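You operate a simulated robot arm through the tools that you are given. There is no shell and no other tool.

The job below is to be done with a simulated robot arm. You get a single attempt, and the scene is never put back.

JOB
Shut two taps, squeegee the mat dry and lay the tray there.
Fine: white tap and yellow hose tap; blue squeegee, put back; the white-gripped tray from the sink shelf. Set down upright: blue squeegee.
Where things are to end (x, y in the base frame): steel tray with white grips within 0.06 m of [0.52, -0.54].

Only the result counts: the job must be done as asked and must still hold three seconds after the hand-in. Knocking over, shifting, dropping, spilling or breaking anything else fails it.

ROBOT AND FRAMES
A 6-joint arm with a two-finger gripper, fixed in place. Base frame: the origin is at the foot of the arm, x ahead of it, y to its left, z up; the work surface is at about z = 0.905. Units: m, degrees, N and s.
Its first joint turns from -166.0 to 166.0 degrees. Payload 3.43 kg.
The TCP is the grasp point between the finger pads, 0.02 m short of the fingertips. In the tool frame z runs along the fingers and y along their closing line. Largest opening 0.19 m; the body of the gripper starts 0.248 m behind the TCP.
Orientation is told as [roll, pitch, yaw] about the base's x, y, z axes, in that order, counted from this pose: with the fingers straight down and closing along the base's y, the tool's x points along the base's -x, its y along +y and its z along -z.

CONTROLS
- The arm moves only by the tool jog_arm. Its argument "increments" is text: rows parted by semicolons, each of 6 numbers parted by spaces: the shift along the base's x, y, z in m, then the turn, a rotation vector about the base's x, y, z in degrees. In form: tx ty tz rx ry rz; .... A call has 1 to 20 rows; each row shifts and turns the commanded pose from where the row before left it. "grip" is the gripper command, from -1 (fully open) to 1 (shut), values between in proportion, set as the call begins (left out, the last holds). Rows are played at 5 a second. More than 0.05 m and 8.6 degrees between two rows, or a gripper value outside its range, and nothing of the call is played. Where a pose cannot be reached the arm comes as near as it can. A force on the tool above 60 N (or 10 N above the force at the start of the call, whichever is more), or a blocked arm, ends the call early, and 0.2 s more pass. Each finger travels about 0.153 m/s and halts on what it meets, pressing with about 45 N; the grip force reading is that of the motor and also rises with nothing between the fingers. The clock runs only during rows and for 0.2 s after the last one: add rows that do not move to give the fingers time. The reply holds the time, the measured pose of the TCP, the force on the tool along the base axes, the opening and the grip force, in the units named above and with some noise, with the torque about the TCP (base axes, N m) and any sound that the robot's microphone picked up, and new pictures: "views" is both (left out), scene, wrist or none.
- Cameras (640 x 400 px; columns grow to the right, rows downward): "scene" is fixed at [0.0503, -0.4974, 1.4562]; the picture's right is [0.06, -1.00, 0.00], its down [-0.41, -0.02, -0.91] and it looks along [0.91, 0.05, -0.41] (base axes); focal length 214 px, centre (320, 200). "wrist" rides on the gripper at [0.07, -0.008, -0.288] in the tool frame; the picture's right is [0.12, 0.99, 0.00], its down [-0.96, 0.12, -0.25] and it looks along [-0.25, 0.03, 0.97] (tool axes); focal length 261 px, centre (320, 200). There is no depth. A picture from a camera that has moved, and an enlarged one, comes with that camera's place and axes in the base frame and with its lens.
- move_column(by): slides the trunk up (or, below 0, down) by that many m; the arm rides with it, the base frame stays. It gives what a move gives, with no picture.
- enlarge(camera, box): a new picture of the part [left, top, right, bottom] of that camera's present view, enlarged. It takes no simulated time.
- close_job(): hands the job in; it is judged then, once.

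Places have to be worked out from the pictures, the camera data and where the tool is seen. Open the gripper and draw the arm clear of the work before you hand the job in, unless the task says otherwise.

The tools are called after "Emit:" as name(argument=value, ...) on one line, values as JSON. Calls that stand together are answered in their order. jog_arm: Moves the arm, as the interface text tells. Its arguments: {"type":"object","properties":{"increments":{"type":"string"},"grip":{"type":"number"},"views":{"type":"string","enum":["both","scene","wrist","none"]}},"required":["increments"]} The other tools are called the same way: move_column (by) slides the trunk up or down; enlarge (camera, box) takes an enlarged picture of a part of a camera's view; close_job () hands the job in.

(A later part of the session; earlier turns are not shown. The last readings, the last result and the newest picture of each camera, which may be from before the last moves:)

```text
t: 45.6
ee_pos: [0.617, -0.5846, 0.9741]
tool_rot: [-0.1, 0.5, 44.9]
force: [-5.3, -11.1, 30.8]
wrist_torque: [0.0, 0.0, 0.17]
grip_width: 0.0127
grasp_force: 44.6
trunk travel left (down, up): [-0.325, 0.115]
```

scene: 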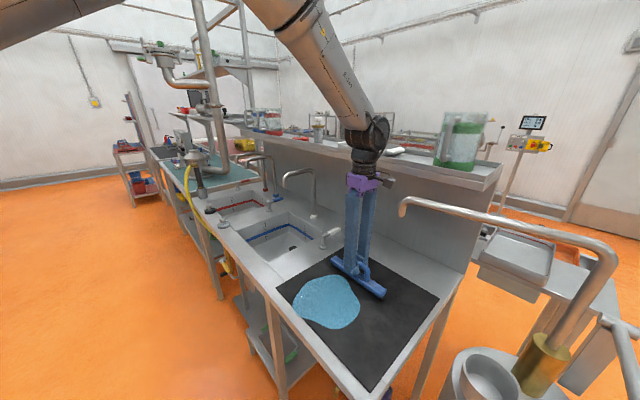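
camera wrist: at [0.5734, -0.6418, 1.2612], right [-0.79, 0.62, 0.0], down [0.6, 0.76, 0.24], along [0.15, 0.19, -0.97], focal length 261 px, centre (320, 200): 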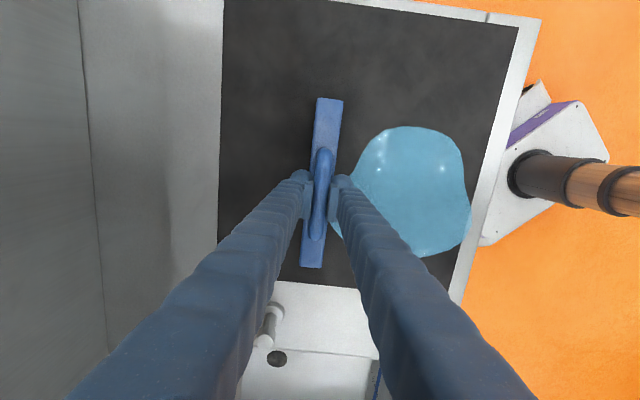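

Contact at about 31 N. I ease 1 mm and pull the blade toward the front across the puddle at about 0.06 m/s.

Emit:
jog_arm(increments="0 0 0.001 0 0 0;-0.0083 0.0083 0 0 0 0;-0.0083 0.0083 0 0 0 0;-0.0083 0.0083 0 0 0 0;-0.0083 0.0083 0 0 0 0;-0.0083 0.0083 0 0 0 0;-0.0083 0.0083 0 0 0 0;-0.0083 0.0083 0 0 0 0;-0.0083 0.0083 0 0 0 0;-0.0083 0.0083 0 0 0 0;0 0 0 0 0 0")

Emit:
enlarge(camera="scene", box=[260, 220, 440, 340])

```text
t: 48.0
ee_pos: [0.5436, -0.5076, 0.971]
tool_rot: [0.2, 0.3, 45.1]
force: [0.4, -0.1, -1.6]
wrist_torque: [0.01, 0.03, -0.01]
grip_width: 0.0126
grasp_force: 44.7
trunk travel left (down, up): [-0.325, 0.115]
camera wrist: at [0.5022, -0.5634, 1.2567], right [-0.79, 0.62, 0.0], down [0.6, 0.76, 0.24], along [0.15, 0.19, -0.97], focal length 261 px, centre (320, 200)
```

scene: 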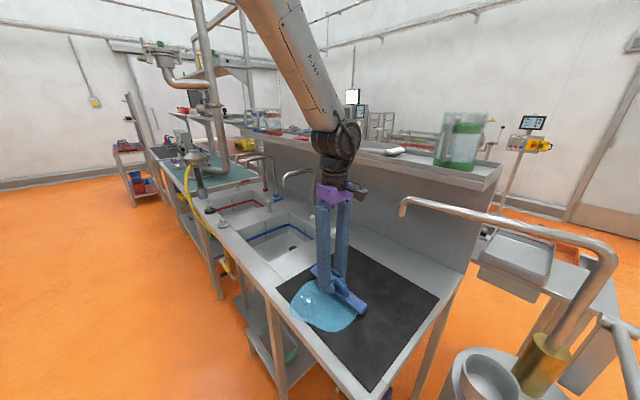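
wrist: 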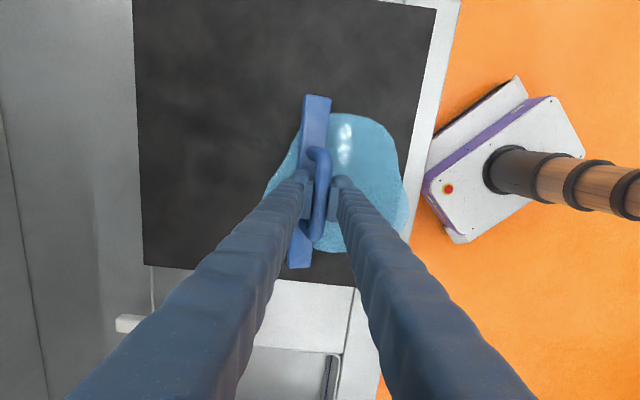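

```text
3.33 times, centred on (350, 280) of scene
camera zoom: at [0.0503, -0.4974, 1.4562], right [0.06, -1.0, 0.0], down [-0.41, -0.02, -0.91], along [0.91, 0.05, -0.41], focal length 715 px, centre (220, -67)
```

zoom: 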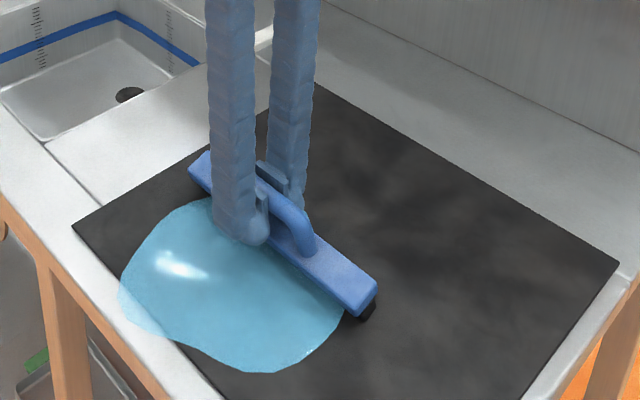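

The puddle outline seems to have shifted toward the front rather than being wiped, and contact was lost (−1.6 N). I lift the squeegee slightly and look before continuing.

Emit:
jog_arm(increments="0 0 0.04 0 0 0;0.0177 -0.0177 0.04 0 0 0;0.0283 -0.0283 0.02 0 0 0;0.0283 -0.0283 0 0 0 0;0 0 0 0 0 0")

Emit:
enlarge(camera="scene", box=[240, 220, 460, 400])

Emit:
enlarge(camera="wrist", box=[220, 0, 540, 300])

```text
t: 49.2
ee_pos: [0.6186, -0.5831, 1.0733]
tool_rot: [0.1, 0.4, 44.9]
force: [-0.5, -1.0, -2.4]
wrist_torque: [0.06, -0.01, -0.01]
grip_width: 0.0126
grasp_force: 44.9
trunk travel left (down, up): [-0.325, 0.115]
camera wrist: at [0.5769, -0.6379, 1.3597], right [-0.79, 0.62, 0.0], down [0.6, 0.76, 0.24], along [0.15, 0.19, -0.97], focal length 261 px, centre (320, 200)
```

scene: 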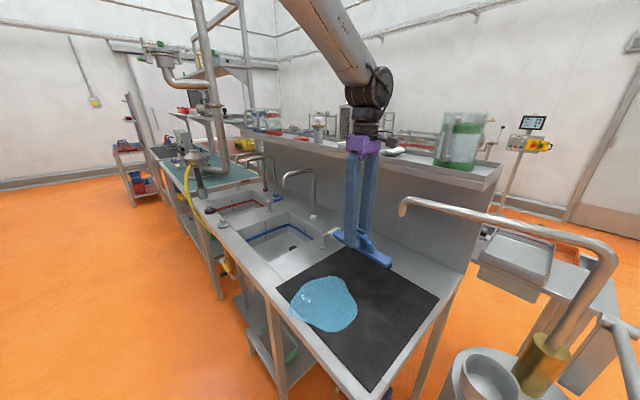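
wrist: 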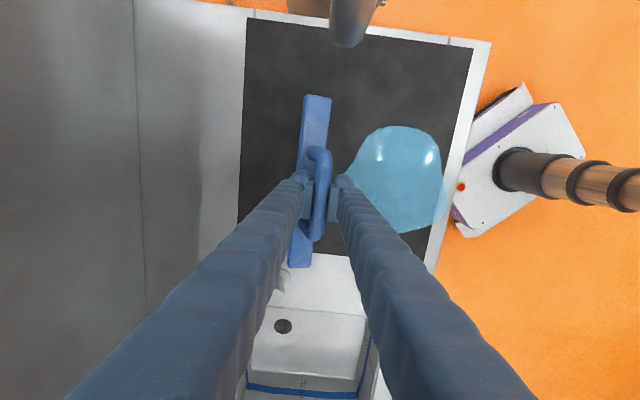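

```text
2.22 times, centred on (350, 310) of scene
camera zoom: at [0.0503, -0.4974, 1.4562], right [0.06, -1.0, 0.0], down [-0.41, -0.02, -0.91], along [0.91, 0.05, -0.41], focal length 477 px, centre (253, -44)
```

zoom: 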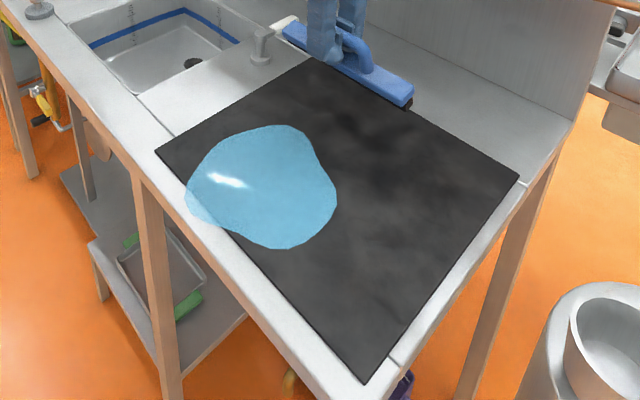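

```text
1.33 times, centred on (380, 150) of wrist
camera zoom: at [0.5769, -0.6379, 1.3597], right [-0.79, 0.62, 0.0], down [0.6, 0.76, 0.24], along [0.15, 0.19, -0.97], focal length 348 px, centre (240, 267)
```

zoom: 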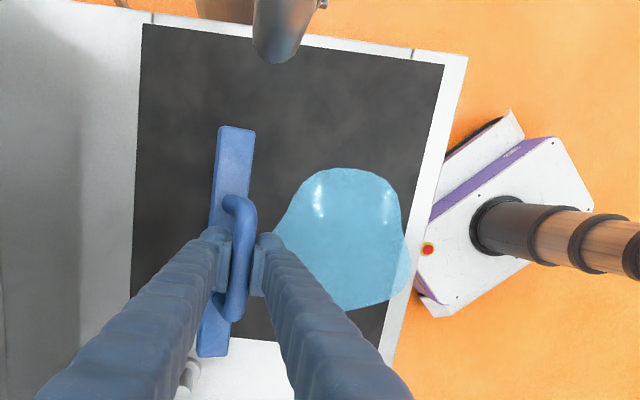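

The squeegee swung about its handle (block tilted back) and the puddle got shoved about 2 cm toward the front: the water is pushed by the blade. So I will re-grip lower (fingertips down on the block so it can't swing) and push the water toward the sink instead. First I set it flat on the dry back part of the mat.

Emit:
jog_arm(increments="0 0 -0.04 0 0 0;0 0 -0.04 0 0 0;0 0 -0.012 0 0 0;0 0 -0.005 0 0 0;0 0 -0.003 0 0 0;0 0 -0.002 0 0 0;0 0 0 0 0 0")

Emit:
enlarge(camera="scene", box=[310, 200, 430, 300])

Emit:
enlarge(camera="wrist", box=[220, 80, 420, 280])

```text
t: 50.8
ee_pos: [0.6173, -0.5828, 0.97]
tool_rot: [0.3, 0.4, 44.9]
force: [-0.7, -0.6, -2.7]
wrist_torque: [0.04, 0.01, -0.02]
grip_width: 0.0126
grasp_force: 44.9
trunk travel left (down, up): [-0.325, 0.115]
camera wrist: at [0.576, -0.6386, 1.2555], right [-0.79, 0.62, 0.0], down [0.6, 0.76, 0.24], along [0.15, 0.19, -0.97], focal length 261 px, centre (320, 200)
```

scene: 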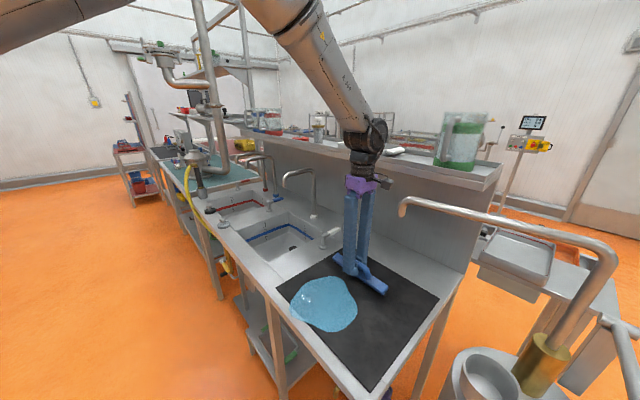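
wrist: 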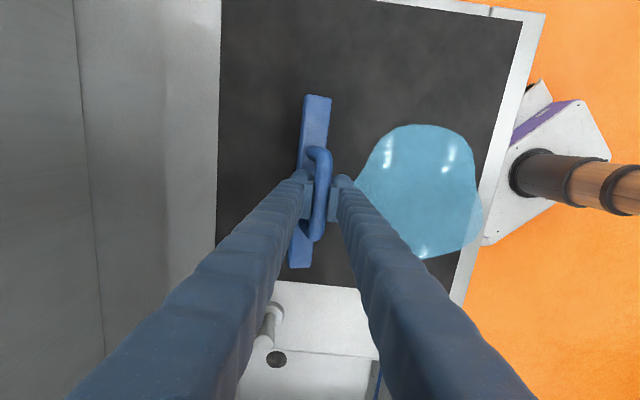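

```text
4.00 times, centred on (370, 250) of scene
camera zoom: at [0.0503, -0.4974, 1.4562], right [0.06, -1.0, 0.0], down [-0.41, -0.02, -0.91], along [0.91, 0.05, -0.41], focal length 858 px, centre (120, 0)
```

zoom: 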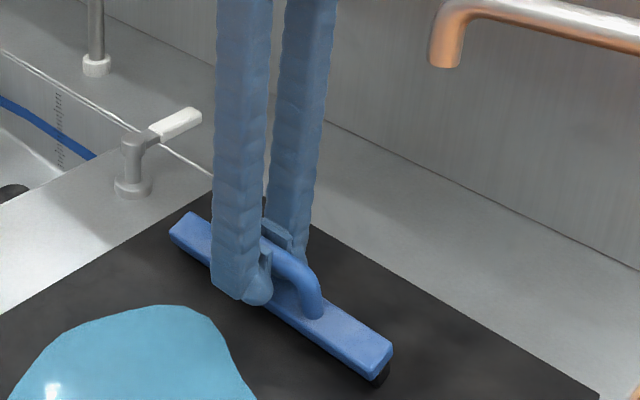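

```text
2.00 times, centred on (320, 180) of wrist
camera zoom: at [0.576, -0.6386, 1.2555], right [-0.79, 0.62, 0.0], down [0.6, 0.76, 0.24], along [0.15, 0.19, -0.97], focal length 521 px, centre (320, 240)
```

zoom: 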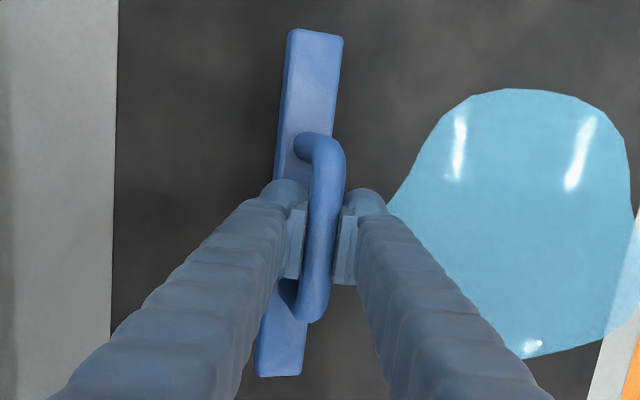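

Still tilted and not yet touching. I continue down gently so the mat levels it.

Emit:
jog_arm(increments="0 0 -0.002 0 0 0;0 0 -0.002 0 0 0;0 0 -0.002 0 0 0;0 0 0 0 0 0", views="none")

```text
t: 51.8
ee_pos: [0.615, -0.5817, 0.9651]
tool_rot: [0.0, 0.3, 45.0]
force: [-4.9, 5.6, 34.6]
wrist_torque: [-0.18, 0.03, 0.17]
grip_width: 0.0125
grasp_force: 44.7
trunk travel left (down, up): [-0.325, 0.115]
```

Contact at 35 N. Dragging the handle backward (+e1) with the blade in contact should swing the block upright; I lift a bit, shift 12 mm forward, touch down and do that while rising slightly.

Emit:
jog_arm(increments="0 0 0.008 0 0 0;-0.0085 0.0085 0 0 0 0;0 0 -0.007 0 0 0;0 0 0 0 0 0;0.0035 -0.0035 0.001 0 0 0;0.0035 -0.0035 0.001 0 0 0;0.0035 -0.0035 0.001 0 0 0;0.0035 -0.0035 0.001 0 0 0;0 0 0 0 0 0")

Emit:
enlarge(camera="wrist", box=[220, 80, 420, 280])

Emit:
enlarge(camera="scene", box=[310, 200, 430, 300])

```text
t: 53.8
ee_pos: [0.6237, -0.5887, 0.9674]
tool_rot: [0.2, 0.4, 45.0]
force: [0.0, 0.4, -2.0]
wrist_torque: [0.01, 0.0, -0.02]
grip_width: 0.0121
grasp_force: 45.1
trunk travel left (down, up): [-0.325, 0.115]
camera wrist: at [0.5824, -0.6443, 1.254], right [-0.79, 0.62, 0.0], down [0.6, 0.76, 0.24], along [0.15, 0.19, -0.97], focal length 261 px, centre (320, 200)
```

scene: 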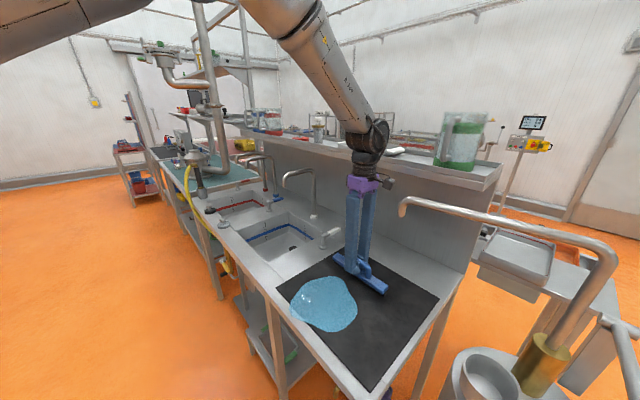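
wrist: 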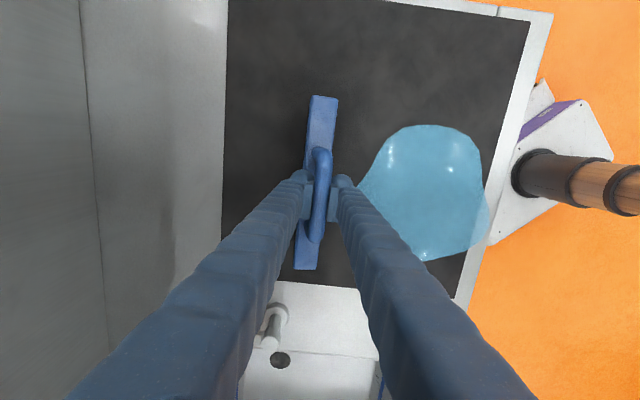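

```text
2.00 times, centred on (320, 180) of wrist
camera zoom: at [0.5824, -0.6443, 1.254], right [-0.79, 0.62, 0.0], down [0.6, 0.76, 0.24], along [0.15, 0.19, -0.97], focal length 521 px, centre (320, 240)
```

zoom: 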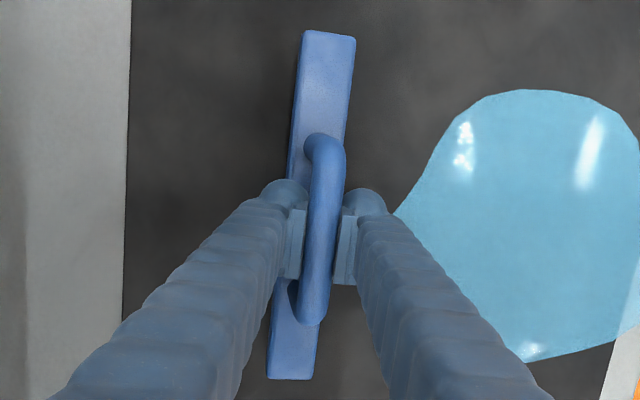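

```text
4.00 times, centred on (370, 250) of scene
camera zoom: at [0.0503, -0.4974, 1.4562], right [0.06, -1.0, 0.0], down [-0.41, -0.02, -0.91], along [0.91, 0.05, -0.41], focal length 858 px, centre (120, 0)
```

zoom: 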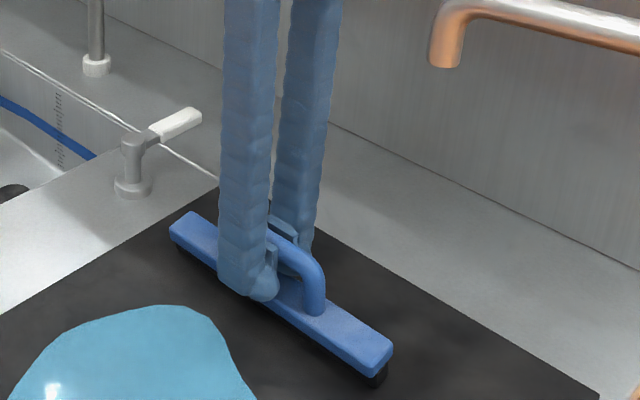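

Better: about 15° of tilt left. I repeat the drag-back once more.

Emit:
jog_arm(increments="0 0 0.006 0 0 0;-0.0106 0.0106 0 0 0 0;0 0 -0.006 0 0 0;0 0 -0.002 0 0 0;0.0035 -0.0035 0.0005 0 0 0;0.0035 -0.0035 0.001 0 0 0;0.0035 -0.0035 0.001 0 0 0;0 0 0 0 0 0")

Emit:
enlarge(camera="wrist", box=[220, 80, 420, 280])

```text
t: 55.6
ee_pos: [0.6215, -0.5881, 0.9697]
tool_rot: [0.2, 0.4, 44.9]
force: [-0.3, 0.3, -2.8]
wrist_torque: [0.05, 0.0, 0.0]
grip_width: 0.0124
grasp_force: 45.4
trunk travel left (down, up): [-0.325, 0.115]
camera wrist: at [0.5813, -0.6441, 1.2559], right [-0.79, 0.62, 0.0], down [0.6, 0.76, 0.24], along [0.15, 0.19, -0.97], focal length 261 px, centre (320, 200)
```

scene: 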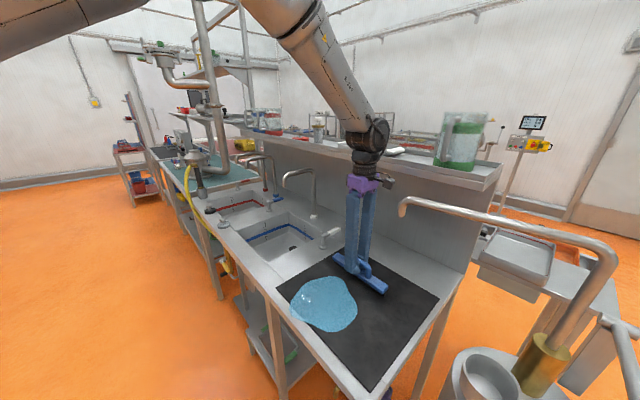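
wrist: 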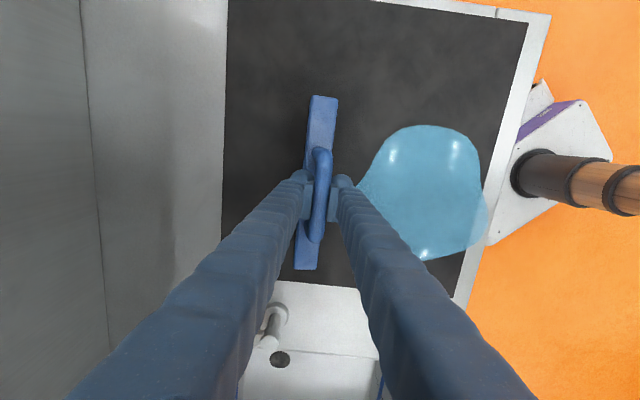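

```text
2.00 times, centred on (320, 180) of wrist
camera zoom: at [0.5813, -0.6441, 1.2559], right [-0.79, 0.62, 0.0], down [0.6, 0.76, 0.24], along [0.15, 0.19, -0.97], focal length 521 px, centre (320, 240)
```

zoom: 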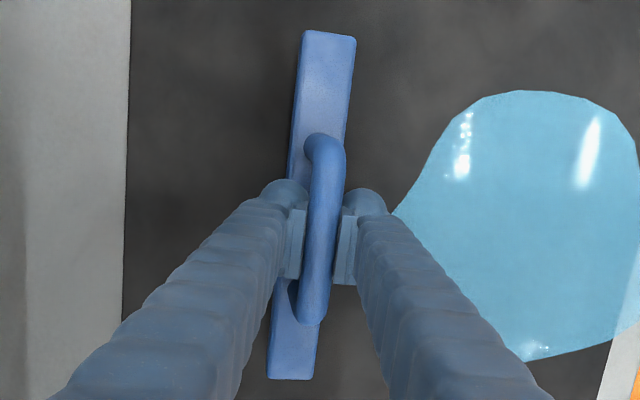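

No contact that time. I shift forward again and lower until I actually feel the mat.

Emit:
jog_arm(increments="-0.0085 0.0085 0.002 0 0 0;0 0 -0.004 0 0 0;0 0 -0.002 0 0 0;0 0 -0.001 0 0 0;0 0 0 0 0 0", views="none")

```text
t: 56.8
ee_pos: [0.6144, -0.5804, 0.9658]
tool_rot: [0.0, 0.4, 45.0]
force: [-0.5, 0.8, 17.3]
wrist_torque: [-0.02, 0.04, -0.07]
grip_width: 0.0124
grasp_force: 44.7
trunk travel left (down, up): [-0.325, 0.115]
```

Contact at 17 N. Now drag back +e1 at this height.

Emit:
jog_arm(increments="0.003 -0.003 0 0 0 0;0.003 -0.003 0.0003 0 0 0;0.003 -0.003 0.0003 0 0 0;0.003 -0.003 0.0003 0 0 0;0 0 0 0 0 0", views="wrist")

Emit:
enlarge(camera="wrist", box=[220, 80, 420, 280])

```text
t: 58.0
ee_pos: [0.6257, -0.5917, 0.9646]
tool_rot: [0.2, 0.4, 44.9]
force: [0.6, 3.6, 1.6]
wrist_torque: [0.15, -0.03, -0.1]
grip_width: 0.0122
grasp_force: 45.2
trunk travel left (down, up): [-0.325, 0.115]
camera wrist: at [0.5849, -0.6472, 1.2505], right [-0.79, 0.62, 0.0], down [0.6, 0.76, 0.24], along [0.14, 0.19, -0.97], focal length 261 px, centre (320, 200)
```

wrist: 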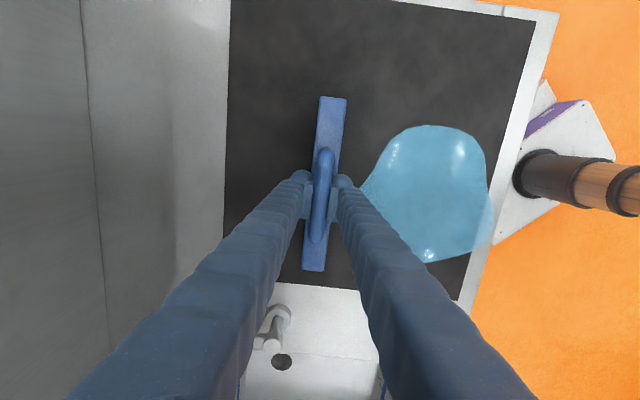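

```text
2.00 times, centred on (320, 180) of wrist
camera zoom: at [0.5849, -0.6472, 1.2505], right [-0.79, 0.62, 0.0], down [0.6, 0.76, 0.24], along [0.14, 0.19, -0.97], focal length 521 px, centre (320, 240)
```

zoom: 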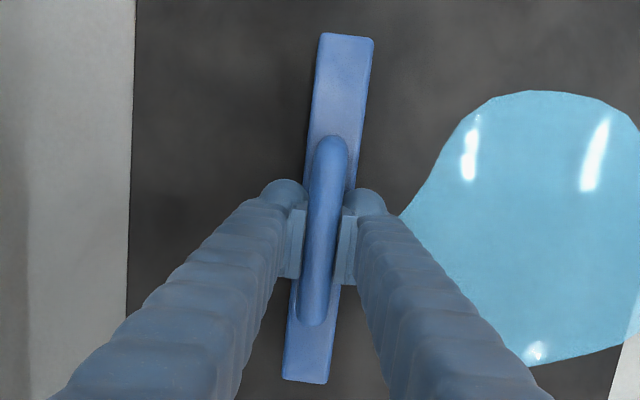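

The squeegee is upright again and resting on the mat. I release slightly, lower the fingers until they touch the block, and re-grip so it cannot swing.

Emit:
jog_arm(increments="0 0 0 0 0 0;0 0 0 0 0 0;0 0 0 0 0 0", grip=0.4)

Emit:
enlarge(camera="wrist", box=[220, 80, 420, 280])

Emit:
enlarge(camera="scene", box=[310, 200, 430, 300])

```text
t: 58.8
ee_pos: [0.626, -0.5923, 0.9645]
tool_rot: [0.3, 0.5, 45.0]
force: [-0.3, -0.3, -0.4]
wrist_torque: [0.04, 0.0, -0.02]
grip_width: 0.057
grasp_force: 0.0
trunk travel left (down, up): [-0.325, 0.115]
camera wrist: at [0.585, -0.6476, 1.2509], right [-0.79, 0.62, 0.0], down [0.6, 0.76, 0.24], along [0.15, 0.19, -0.97], focal length 261 px, centre (320, 200)
```

scene: 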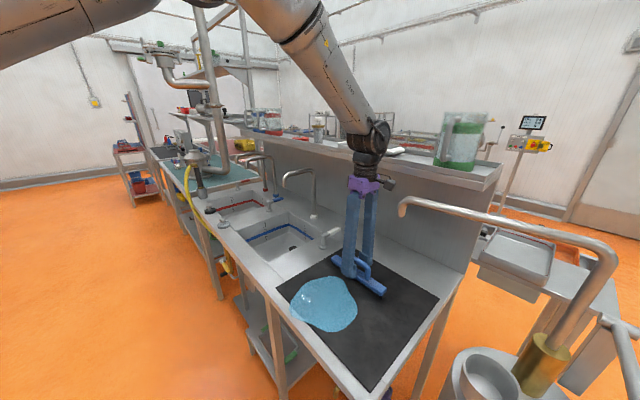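
wrist: 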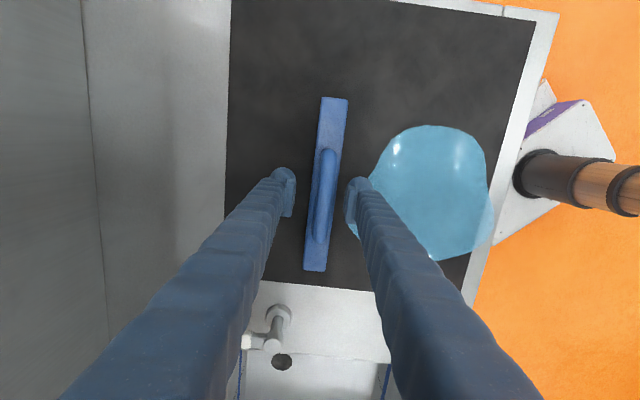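

```text
2.00 times, centred on (320, 180) of wrist
camera zoom: at [0.585, -0.6476, 1.2509], right [-0.79, 0.62, 0.0], down [0.6, 0.76, 0.24], along [0.15, 0.19, -0.97], focal length 521 px, centre (320, 240)
```

zoom: 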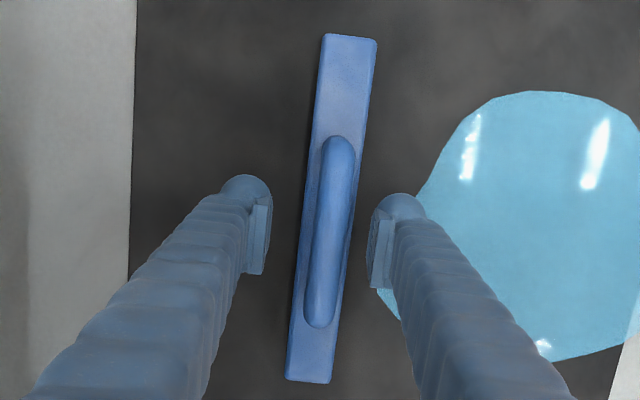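

```text
4.00 times, centred on (370, 250) of scene
camera zoom: at [0.0503, -0.4974, 1.4562], right [0.06, -1.0, 0.0], down [-0.41, -0.02, -0.91], along [0.91, 0.05, -0.41], focal length 858 px, centre (120, 0)
```

zoom: 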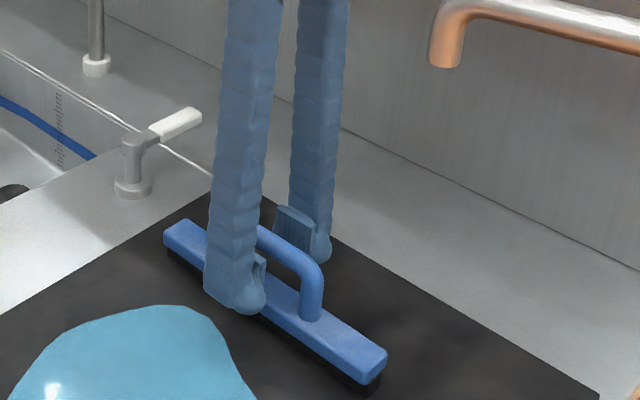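

It stands flat. A firmer hold is the block itself (about 0.033 m wide, flat sides), with the pads low beside it. I centre over the block (6 mm toward the front), open a little more and descend to fingertips about 6 mm above the mat.

Emit:
jog_arm(increments="-0.0047 0.0042 0 0 0 0;0 0 0 0 0 0;0 0 -0.01 0 0 0;0 0 -0.01 0 0 0;0 0 -0.008 0 0 0;0 0 0 0 0 0", grip=0.2)

Emit:
enlarge(camera="wrist", box=[220, 80, 420, 280])

Emit:
enlarge(camera="scene", box=[310, 200, 430, 300])

```text
t: 60.2
ee_pos: [0.6233, -0.5858, 0.937]
tool_rot: [0.1, 0.4, 45.0]
force: [-0.6, -0.1, 0.6]
wrist_torque: [0.03, 0.02, -0.05]
grip_width: 0.0759
grasp_force: 0.1
trunk travel left (down, up): [-0.325, 0.115]
camera wrist: at [0.5808, -0.6432, 1.2227], right [-0.79, 0.62, 0.0], down [0.6, 0.76, 0.24], along [0.15, 0.19, -0.97], focal length 261 px, centre (320, 200)
```

scene: 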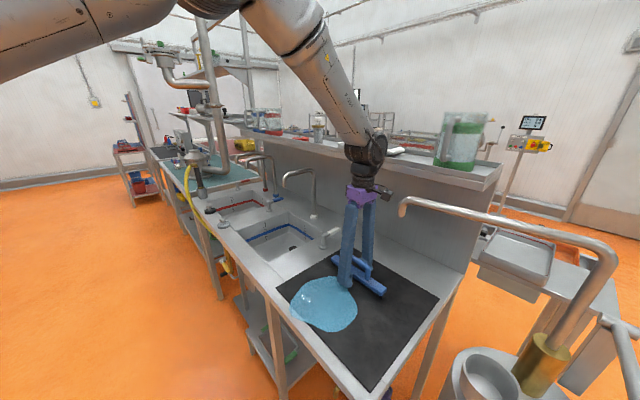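
wrist: 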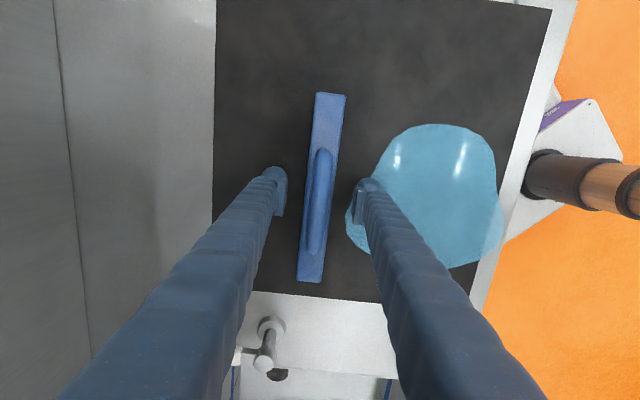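

```text
2.00 times, centred on (320, 180) of wrist
camera zoom: at [0.5808, -0.6432, 1.2227], right [-0.79, 0.62, 0.0], down [0.6, 0.76, 0.24], along [0.15, 0.19, -0.97], focal length 521 px, centre (320, 240)
```

zoom: 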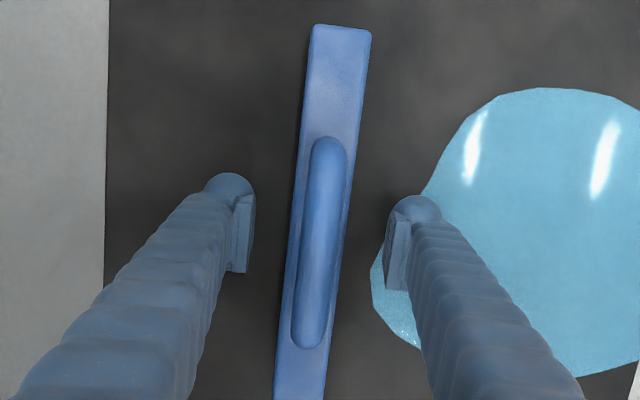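

```text
4.00 times, centred on (370, 250) of scene
camera zoom: at [0.0503, -0.4974, 1.4562], right [0.06, -1.0, 0.0], down [-0.41, -0.02, -0.91], along [0.91, 0.05, -0.41], focal length 858 px, centre (120, 0)
```

zoom: 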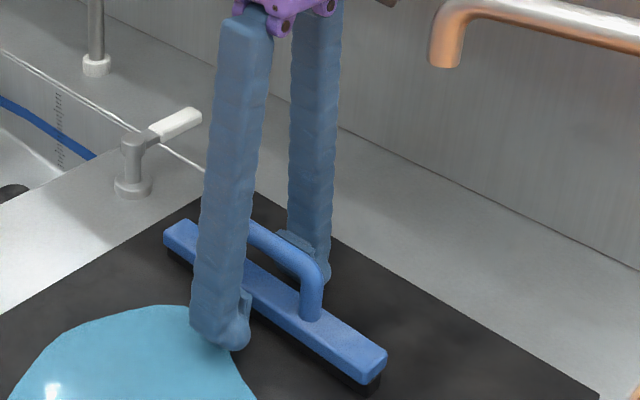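

Pads straddle the block well. I close on it.

Emit:
jog_arm(increments="0 0 0 0 0 0;0 0 0 0 0 0;0 0 0 0 0 0;0 0 0 0 0 0", grip=1)

Emit:
enlarge(camera="wrist", box=[220, 80, 420, 280])

Emit:
enlarge(camera="scene", box=[310, 200, 430, 300])

```text
t: 61.2
ee_pos: [0.6221, -0.5887, 0.9356]
tool_rot: [0.2, 0.4, 45.0]
force: [2.5, -1.5, -0.2]
wrist_torque: [-0.02, 0.01, -0.05]
grip_width: 0.0309
grasp_force: 44.8
trunk travel left (down, up): [-0.325, 0.115]
camera wrist: at [0.581, -0.6432, 1.2228], right [-0.79, 0.62, 0.0], down [0.6, 0.76, 0.24], along [0.15, 0.19, -0.97], focal length 261 px, centre (320, 200)
```

scene: 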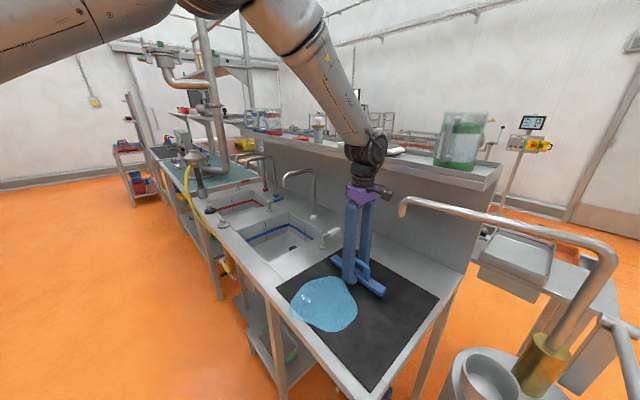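
wrist: 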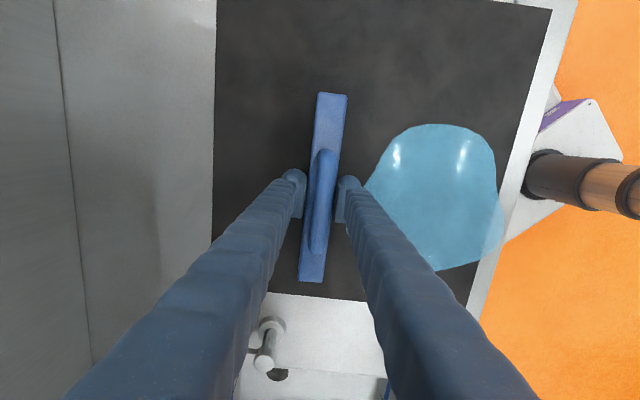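

```text
2.00 times, centred on (320, 180) of wrist
camera zoom: at [0.581, -0.6432, 1.2228], right [-0.79, 0.62, 0.0], down [0.6, 0.76, 0.24], along [0.15, 0.19, -0.97], focal length 521 px, centre (320, 240)
```

zoom: 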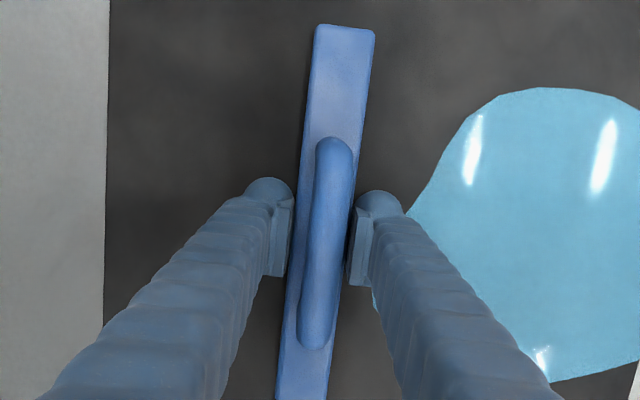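

```text
4.00 times, centred on (370, 250) of scene
camera zoom: at [0.0503, -0.4974, 1.4562], right [0.06, -1.0, 0.0], down [-0.41, -0.02, -0.91], along [0.91, 0.05, -0.41], focal length 858 px, centre (120, 0)
```

zoom: 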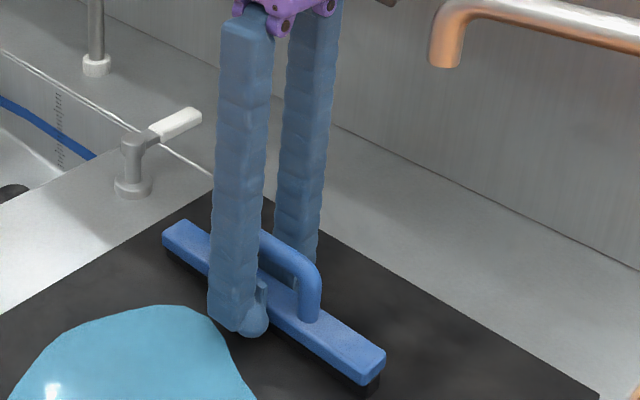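

Block held at 0.031 m, upright, TCP 0.9355 when resting on the mat. I lift, pull forward clear of the shelf and far spout, turn the blade 90° (so it lies across the bench) and go to the mat's right side of the puddle.

Emit:
jog_arm(increments="0 0 0.02 0 0 0;0 0 0.04 0 0 0;0 0 0.04 0 0 0;-0.0276 0.0276 0 0 0 0;-0.0276 0.0276 0 0 0 0;-0.0276 0.0276 0 0 0 0;-0.0276 0.0276 0 0 0 0;0 0 0 0 0 -8;0 0 0 0 0 -8;0 0 0 0 0 -8;0 0 0 0 0 -8;0 0 0 0 0 -8;0 0 0 0 0 -8;0 0 0 0 0 -8;0 0 0 0 0 -8;0 0 0 0 0 -8;0 0 0 0 0 -8;0 0 0 0 0 -8;0 0 0 0 0 -2;0 0 0 0 0 0")

```text
t: 65.4
ee_pos: [0.5099, -0.4775, 1.0366]
tool_rot: [0.1, 0.4, -45.0]
force: [-0.2, 0.7, -2.0]
wrist_torque: [-0.01, 0.02, -0.04]
grip_width: 0.0306
grasp_force: 45.4
trunk travel left (down, up): [-0.325, 0.115]
camera wrist: at [0.4568, -0.4362, 1.3226], right [0.62, 0.79, 0.0], down [0.76, -0.6, 0.24], along [0.19, -0.15, -0.97], focal length 261 px, centre (320, 200)
```

scene: 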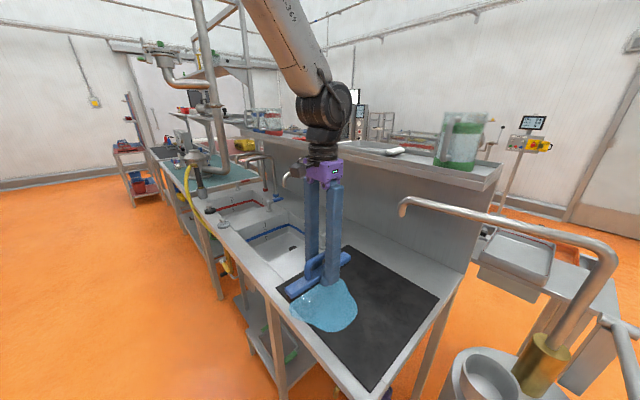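
wrist: 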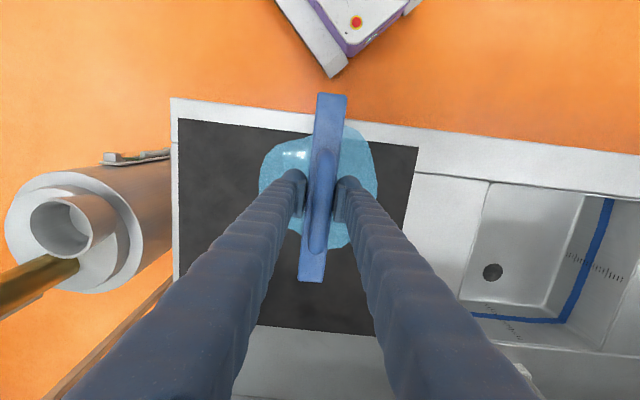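

Blade is now across the bench. I move to b≈-0.105, e1≈0.72 (dry mat beyond the puddle's far side) and lower toward the mat.

Emit:
jog_arm(increments="-0.0245 -0.0352 0 0 0 0;-0.0245 -0.0352 0 0 0 0;-0.0245 -0.0352 0 0 0 0;0 0 -0.04 0 0 0;0 0 -0.04 0 0 0;0 0 -0.014 0 0 0;0 0 0 0 0 0")

Emit:
enlarge(camera="scene", box=[260, 220, 440, 340])

```text
t: 67.0
ee_pos: [0.4379, -0.583, 0.9436]
tool_rot: [0.1, 0.4, -45.0]
force: [-0.4, 0.5, -2.5]
wrist_torque: [-0.01, 0.01, 0.04]
grip_width: 0.0307
grasp_force: 44.6
trunk travel left (down, up): [-0.325, 0.115]
camera wrist: at [0.3837, -0.5424, 1.2299], right [0.62, 0.79, 0.0], down [0.76, -0.6, 0.24], along [0.19, -0.15, -0.97], focal length 261 px, centre (320, 200)
```

scene: 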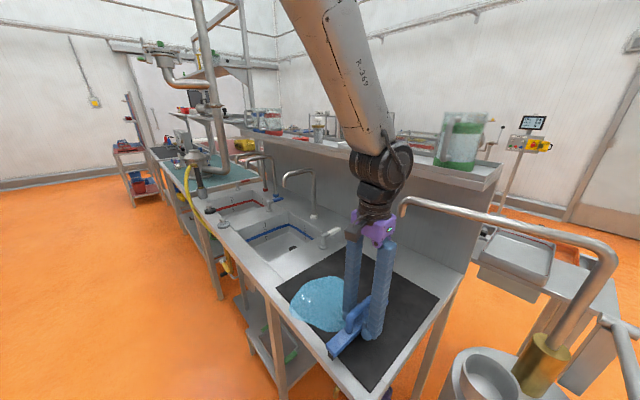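
wrist: 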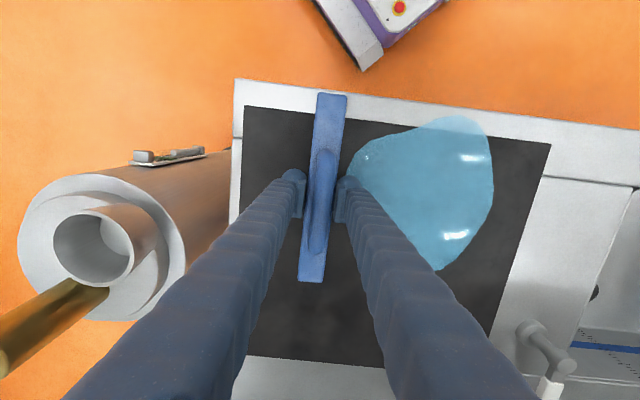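

```text
3.33 times, centred on (350, 280) of scene
camera zoom: at [0.0503, -0.4974, 1.4562], right [0.06, -1.0, 0.0], down [-0.41, -0.02, -0.91], along [0.91, 0.05, -0.41], focal length 715 px, centre (220, -67)
```

zoom: 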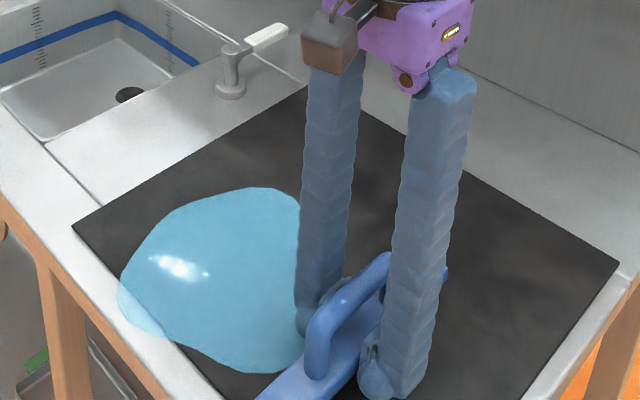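

Blade end covers the puddle's width. Lower to contact.

Emit:
jog_arm(increments="0 0 -0.004 0 0 0;0 0 -0.003 0 0 0;0 0 -0.0015 0 0 0;0 0 0 0 0 0", views="none")

```text
t: 68.0
ee_pos: [0.4372, -0.5831, 0.9374]
tool_rot: [0.0, 0.4, -45.0]
force: [1.2, 1.6, 17.0]
wrist_torque: [0.45, 0.17, -0.05]
grip_width: 0.0309
grasp_force: 44.9
trunk travel left (down, up): [-0.325, 0.115]
```

Contact at 17 N. I push toward the sink (+b), 0.1 m first.

Emit:
jog_arm(increments="0.007 0.007 0 0 0 0;0.007 0.007 0 0 0 0;0.007 0.007 0 0 0 0;0.007 0.007 0 0 0 0;0.007 0.007 0 0 0 0;0.007 0.007 0 0 0 0;0.007 0.007 0 0 0 0;0.007 0.007 0 0 0 0;0.007 0.007 0 0 0 0;0.007 0.007 0 0 0 0;0 0 0 0 0 0")

Emit:
enlarge(camera="scene", box=[260, 220, 440, 340])

```text
t: 70.4
ee_pos: [0.5065, -0.5135, 0.9358]
tool_rot: [0.3, 0.5, -45.1]
force: [-14.5, -12.7, 25.1]
wrist_torque: [-0.41, 0.12, -0.32]
grip_width: 0.031
grasp_force: 45.1
trunk travel left (down, up): [-0.325, 0.115]
camera wrist: at [0.4511, -0.472, 1.2218], right [0.62, 0.79, 0.0], down [0.76, -0.6, 0.24], along [0.19, -0.15, -0.97], focal length 261 px, centre (320, 200)
```

scene: 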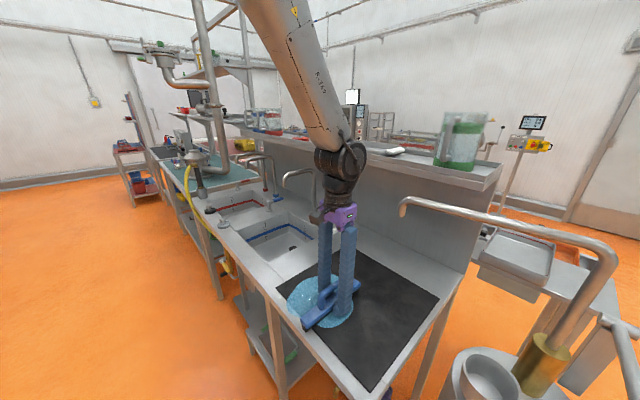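
wrist: 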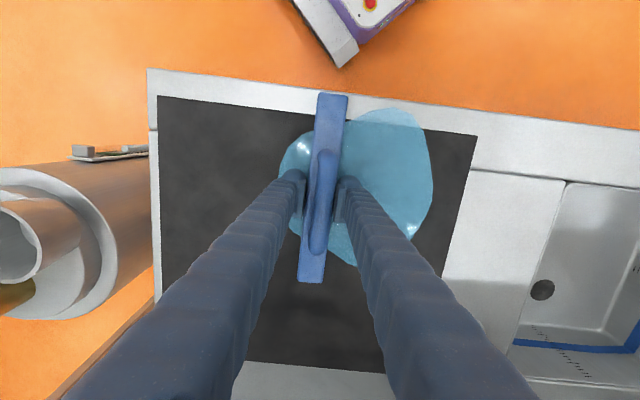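

```text
3.33 times, centred on (350, 280) of scene
camera zoom: at [0.0503, -0.4974, 1.4562], right [0.06, -1.0, 0.0], down [-0.41, -0.02, -0.91], along [0.91, 0.05, -0.41], focal length 715 px, centre (220, -67)
```

zoom: 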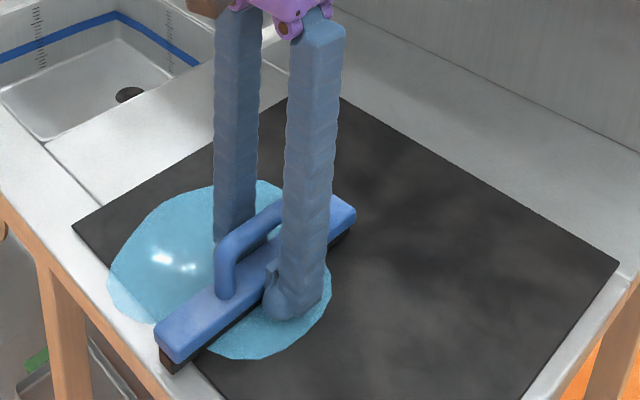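

The puddle stays around the blade but is getting fainter — strokes dry it gradually while dragging it a little. I continue the stroke past the mat edge toward the sink.

Emit:
jog_arm(increments="0.007 0.007 0 0 0 0;0.007 0.007 0 0 0 0;0.007 0.007 0 0 0 0;0.007 0.007 0 0 0 0;0.007 0.007 0 0 0 0;0.007 0.007 0 0 0 0;0.007 0.007 0 0 0 0;0.007 0.007 0 0 0 0;0.007 0.007 0 0 0 0;0.007 0.007 0 0 0 0;0 0 0 0 0 0")

Emit:
enlarge(camera="scene", box=[260, 220, 440, 340])

```text
t: 72.8
ee_pos: [0.5743, -0.4427, 0.9356]
tool_rot: [0.2, 0.4, -45.0]
force: [-14.9, -13.1, 29.8]
wrist_torque: [-0.25, 0.24, -0.1]
grip_width: 0.0309
grasp_force: 45.0
trunk travel left (down, up): [-0.325, 0.115]
camera wrist: at [0.5208, -0.4013, 1.2215], right [0.62, 0.79, 0.0], down [0.76, -0.6, 0.24], along [0.19, -0.15, -0.97], focal length 261 px, centre (320, 200)
```

scene: 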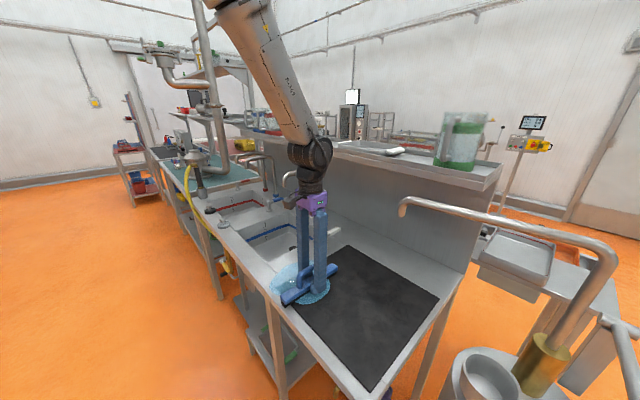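
wrist: 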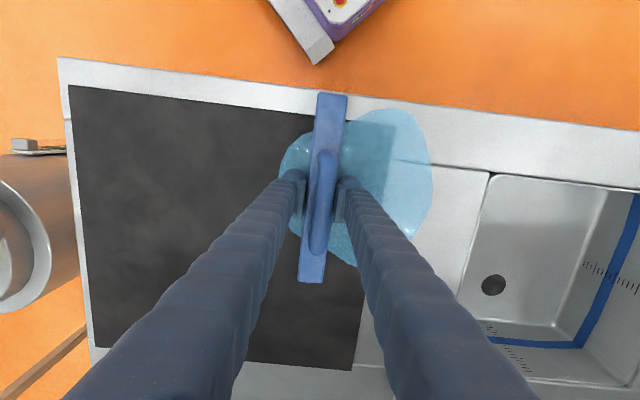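

```text
3.33 times, centred on (350, 280) of scene
camera zoom: at [0.0503, -0.4974, 1.4562], right [0.06, -1.0, 0.0], down [-0.41, -0.02, -0.91], along [0.91, 0.05, -0.41], focal length 715 px, centre (220, -67)
```

zoom: 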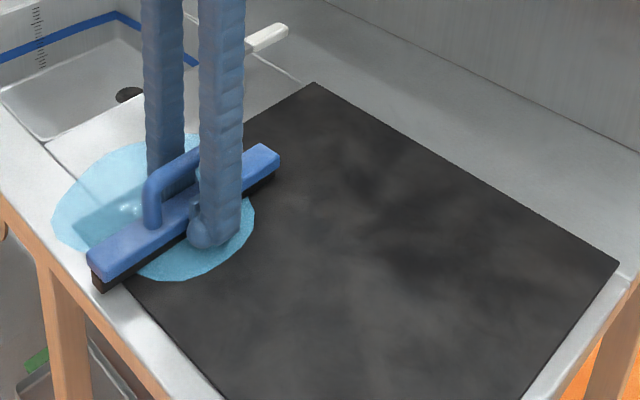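

The water now travels with the blade toward the sink. I continue over the mat's edge (lowering 3 mm for the mat thickness) to b≈0.26 at the sink's rim.

Emit:
jog_arm(increments="0.007 0.007 0 0 0 0;0.007 0.007 0 0 0 0;0.007 0.007 0 0 0 0;0.007 0.007 0 0 0 0;0.007 0.007 0 0 0 0;0.007 0.007 0 0 0 0;0.007 0.007 0 0 0 0;0.007 0.007 0 0 0 0;0.007 0.007 -0.001 0 0 0;0.007 0.007 -0.001 0 0 0;0.007 0.007 -0.001 0 0 0;0.007 0.007 0 0 0 0;0.007 0.007 0 0 0 0;0 0 0 0 0 0")

Emit:
enlarge(camera="scene", box=[230, 200, 410, 320])

```text
t: 75.8
ee_pos: [0.6672, -0.351, 0.931]
tool_rot: [0.2, 0.4, -45.0]
force: [-0.2, 0.5, -1.9]
wrist_torque: [0.0, -0.04, 0.03]
grip_width: 0.0312
grasp_force: 44.3
trunk travel left (down, up): [-0.325, 0.115]
camera wrist: at [0.6142, -0.3105, 1.2174], right [0.62, 0.79, 0.0], down [0.76, -0.6, 0.24], along [0.19, -0.15, -0.97], focal length 261 px, centre (320, 200)
```

scene: 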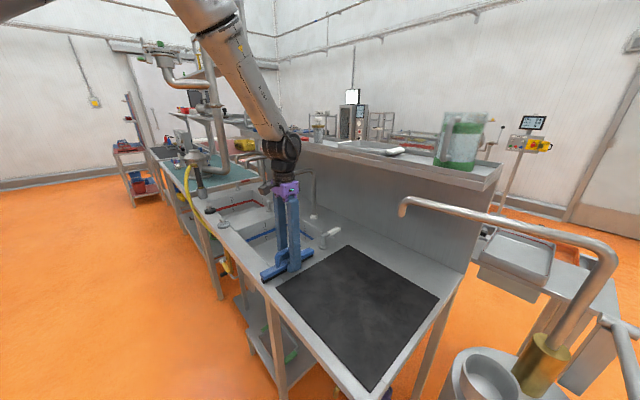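
wrist: 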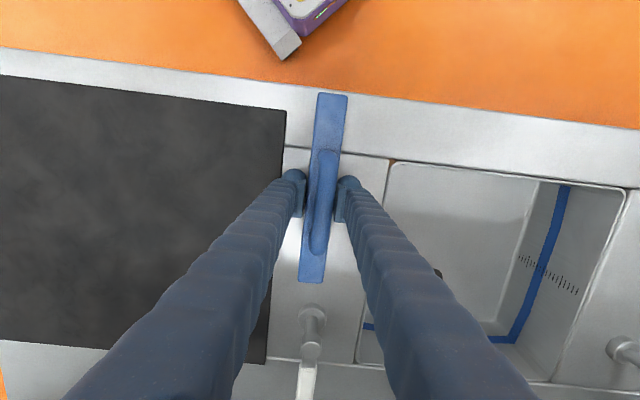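

```text
3.33 times, centred on (320, 260) of scene
camera zoom: at [0.0503, -0.4974, 1.4562], right [0.06, -1.0, 0.0], down [-0.41, -0.02, -0.91], along [0.91, 0.05, -0.41], focal length 715 px, centre (320, 0)
```

zoom: 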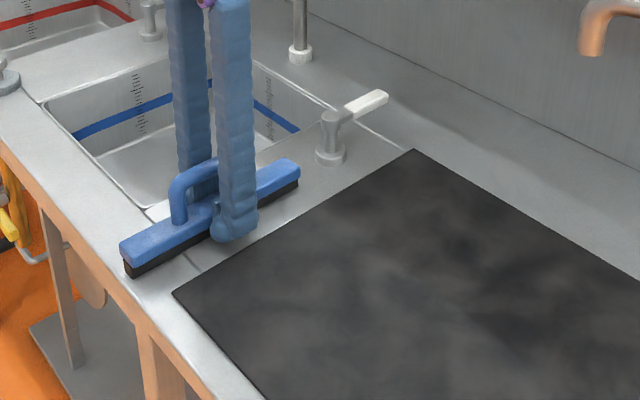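

The mat is dry — the water is gone. Now I lift the squeegee, turn it back to its original heading and carry it to its original place (TCP [0.775, -0.123]).

Emit:
jog_arm(increments="0 0 0.03 0 0 0;0 0 0.045 0 0 0;0 0 0.045 0 0 0;0.009 0.019 0 0 0 7.5;0.009 0.019 0 0 0 7.5;0.009 0.019 0 0 0 7.5;0.009 0.019 0 0 0 7.5;0.009 0.019 0 0 0 7.5;0.009 0.019 0 0 0 7.5;0.009 0.019 0 0 0 7.5;0.009 0.019 0 0 0 7.5;0.009 0.019 0 0 0 7.5;0.009 0.019 0 0 0 7.5;0.009 0.019 0 0 0 7.5;0.009 0.019 0 0 0 7.5;0 0 0 0 0 0")

```text
t: 79.2
ee_pos: [0.7762, -0.1223, 1.0507]
tool_rot: [0.2, 0.4, 45.2]
force: [0.1, 0.4, -2.4]
wrist_torque: [-0.01, -0.04, 0.01]
grip_width: 0.0308
grasp_force: 44.7
trunk travel left (down, up): [-0.325, 0.115]
camera wrist: at [0.7353, -0.1788, 1.3382], right [-0.79, 0.62, 0.0], down [0.6, 0.76, 0.24], along [0.15, 0.19, -0.97], focal length 261 px, centre (320, 200)
```

scene: 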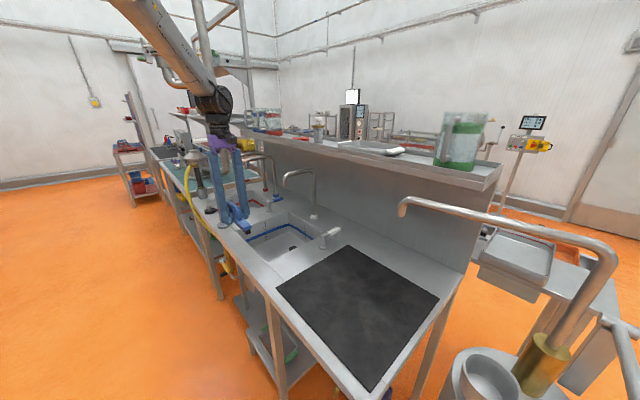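
wrist: 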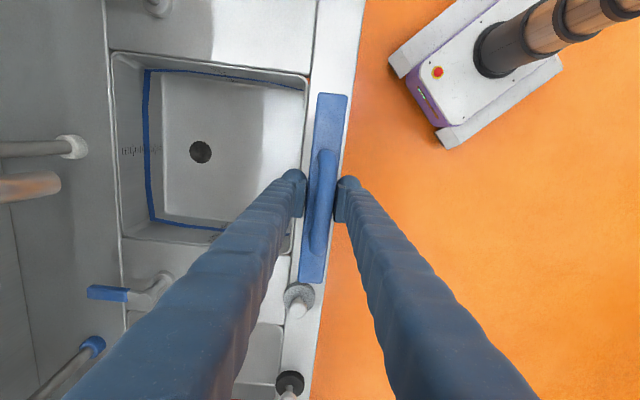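

Positioned above its original spot. I lower it in steps to contact with the bench.

Emit:
jog_arm(increments="-0.001 0 -0.04 0 0 0;0 0 -0.04 0 0 0;0 0 -0.02 0 0 0;0 0 -0.01 0 0 0;0 0 -0.005 0 0 0;0 0 0 0 0 0", views="wrist")

```text
t: 80.6
ee_pos: [0.7764, -0.1221, 0.9363]
tool_rot: [0.3, 0.5, 45.0]
force: [0.3, -0.1, -1.0]
wrist_torque: [-0.01, 0.02, -0.03]
grip_width: 0.0309
grasp_force: 45.5
trunk travel left (down, up): [-0.325, 0.115]
camera wrist: at [0.7347, -0.179, 1.2216], right [-0.79, 0.62, 0.0], down [0.6, 0.76, 0.24], along [0.15, 0.19, -0.97], focal length 261 px, centre (320, 200)
```

wrist: 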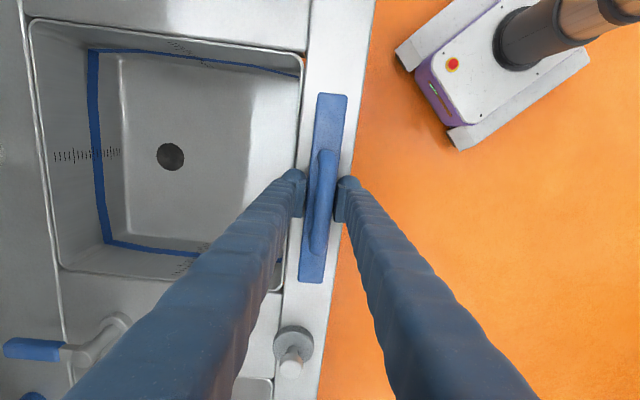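

Emit:
jog_arm(increments="-0.001 -0.0005 -0.002 0 0 0;0 0 -0.0015 0 0 0;0 0 -0.001 0 0 0;0 0 0 0 0 0", views="none")

```text
t: 81.6
ee_pos: [0.7755, -0.125, 0.9313]
tool_rot: [0.2, 0.3, 45.0]
force: [0.0, -0.2, -2.5]
wrist_torque: [-0.02, 0.0, 0.01]
grip_width: 0.031
grasp_force: 44.6
trunk travel left (down, up): [-0.325, 0.115]
```

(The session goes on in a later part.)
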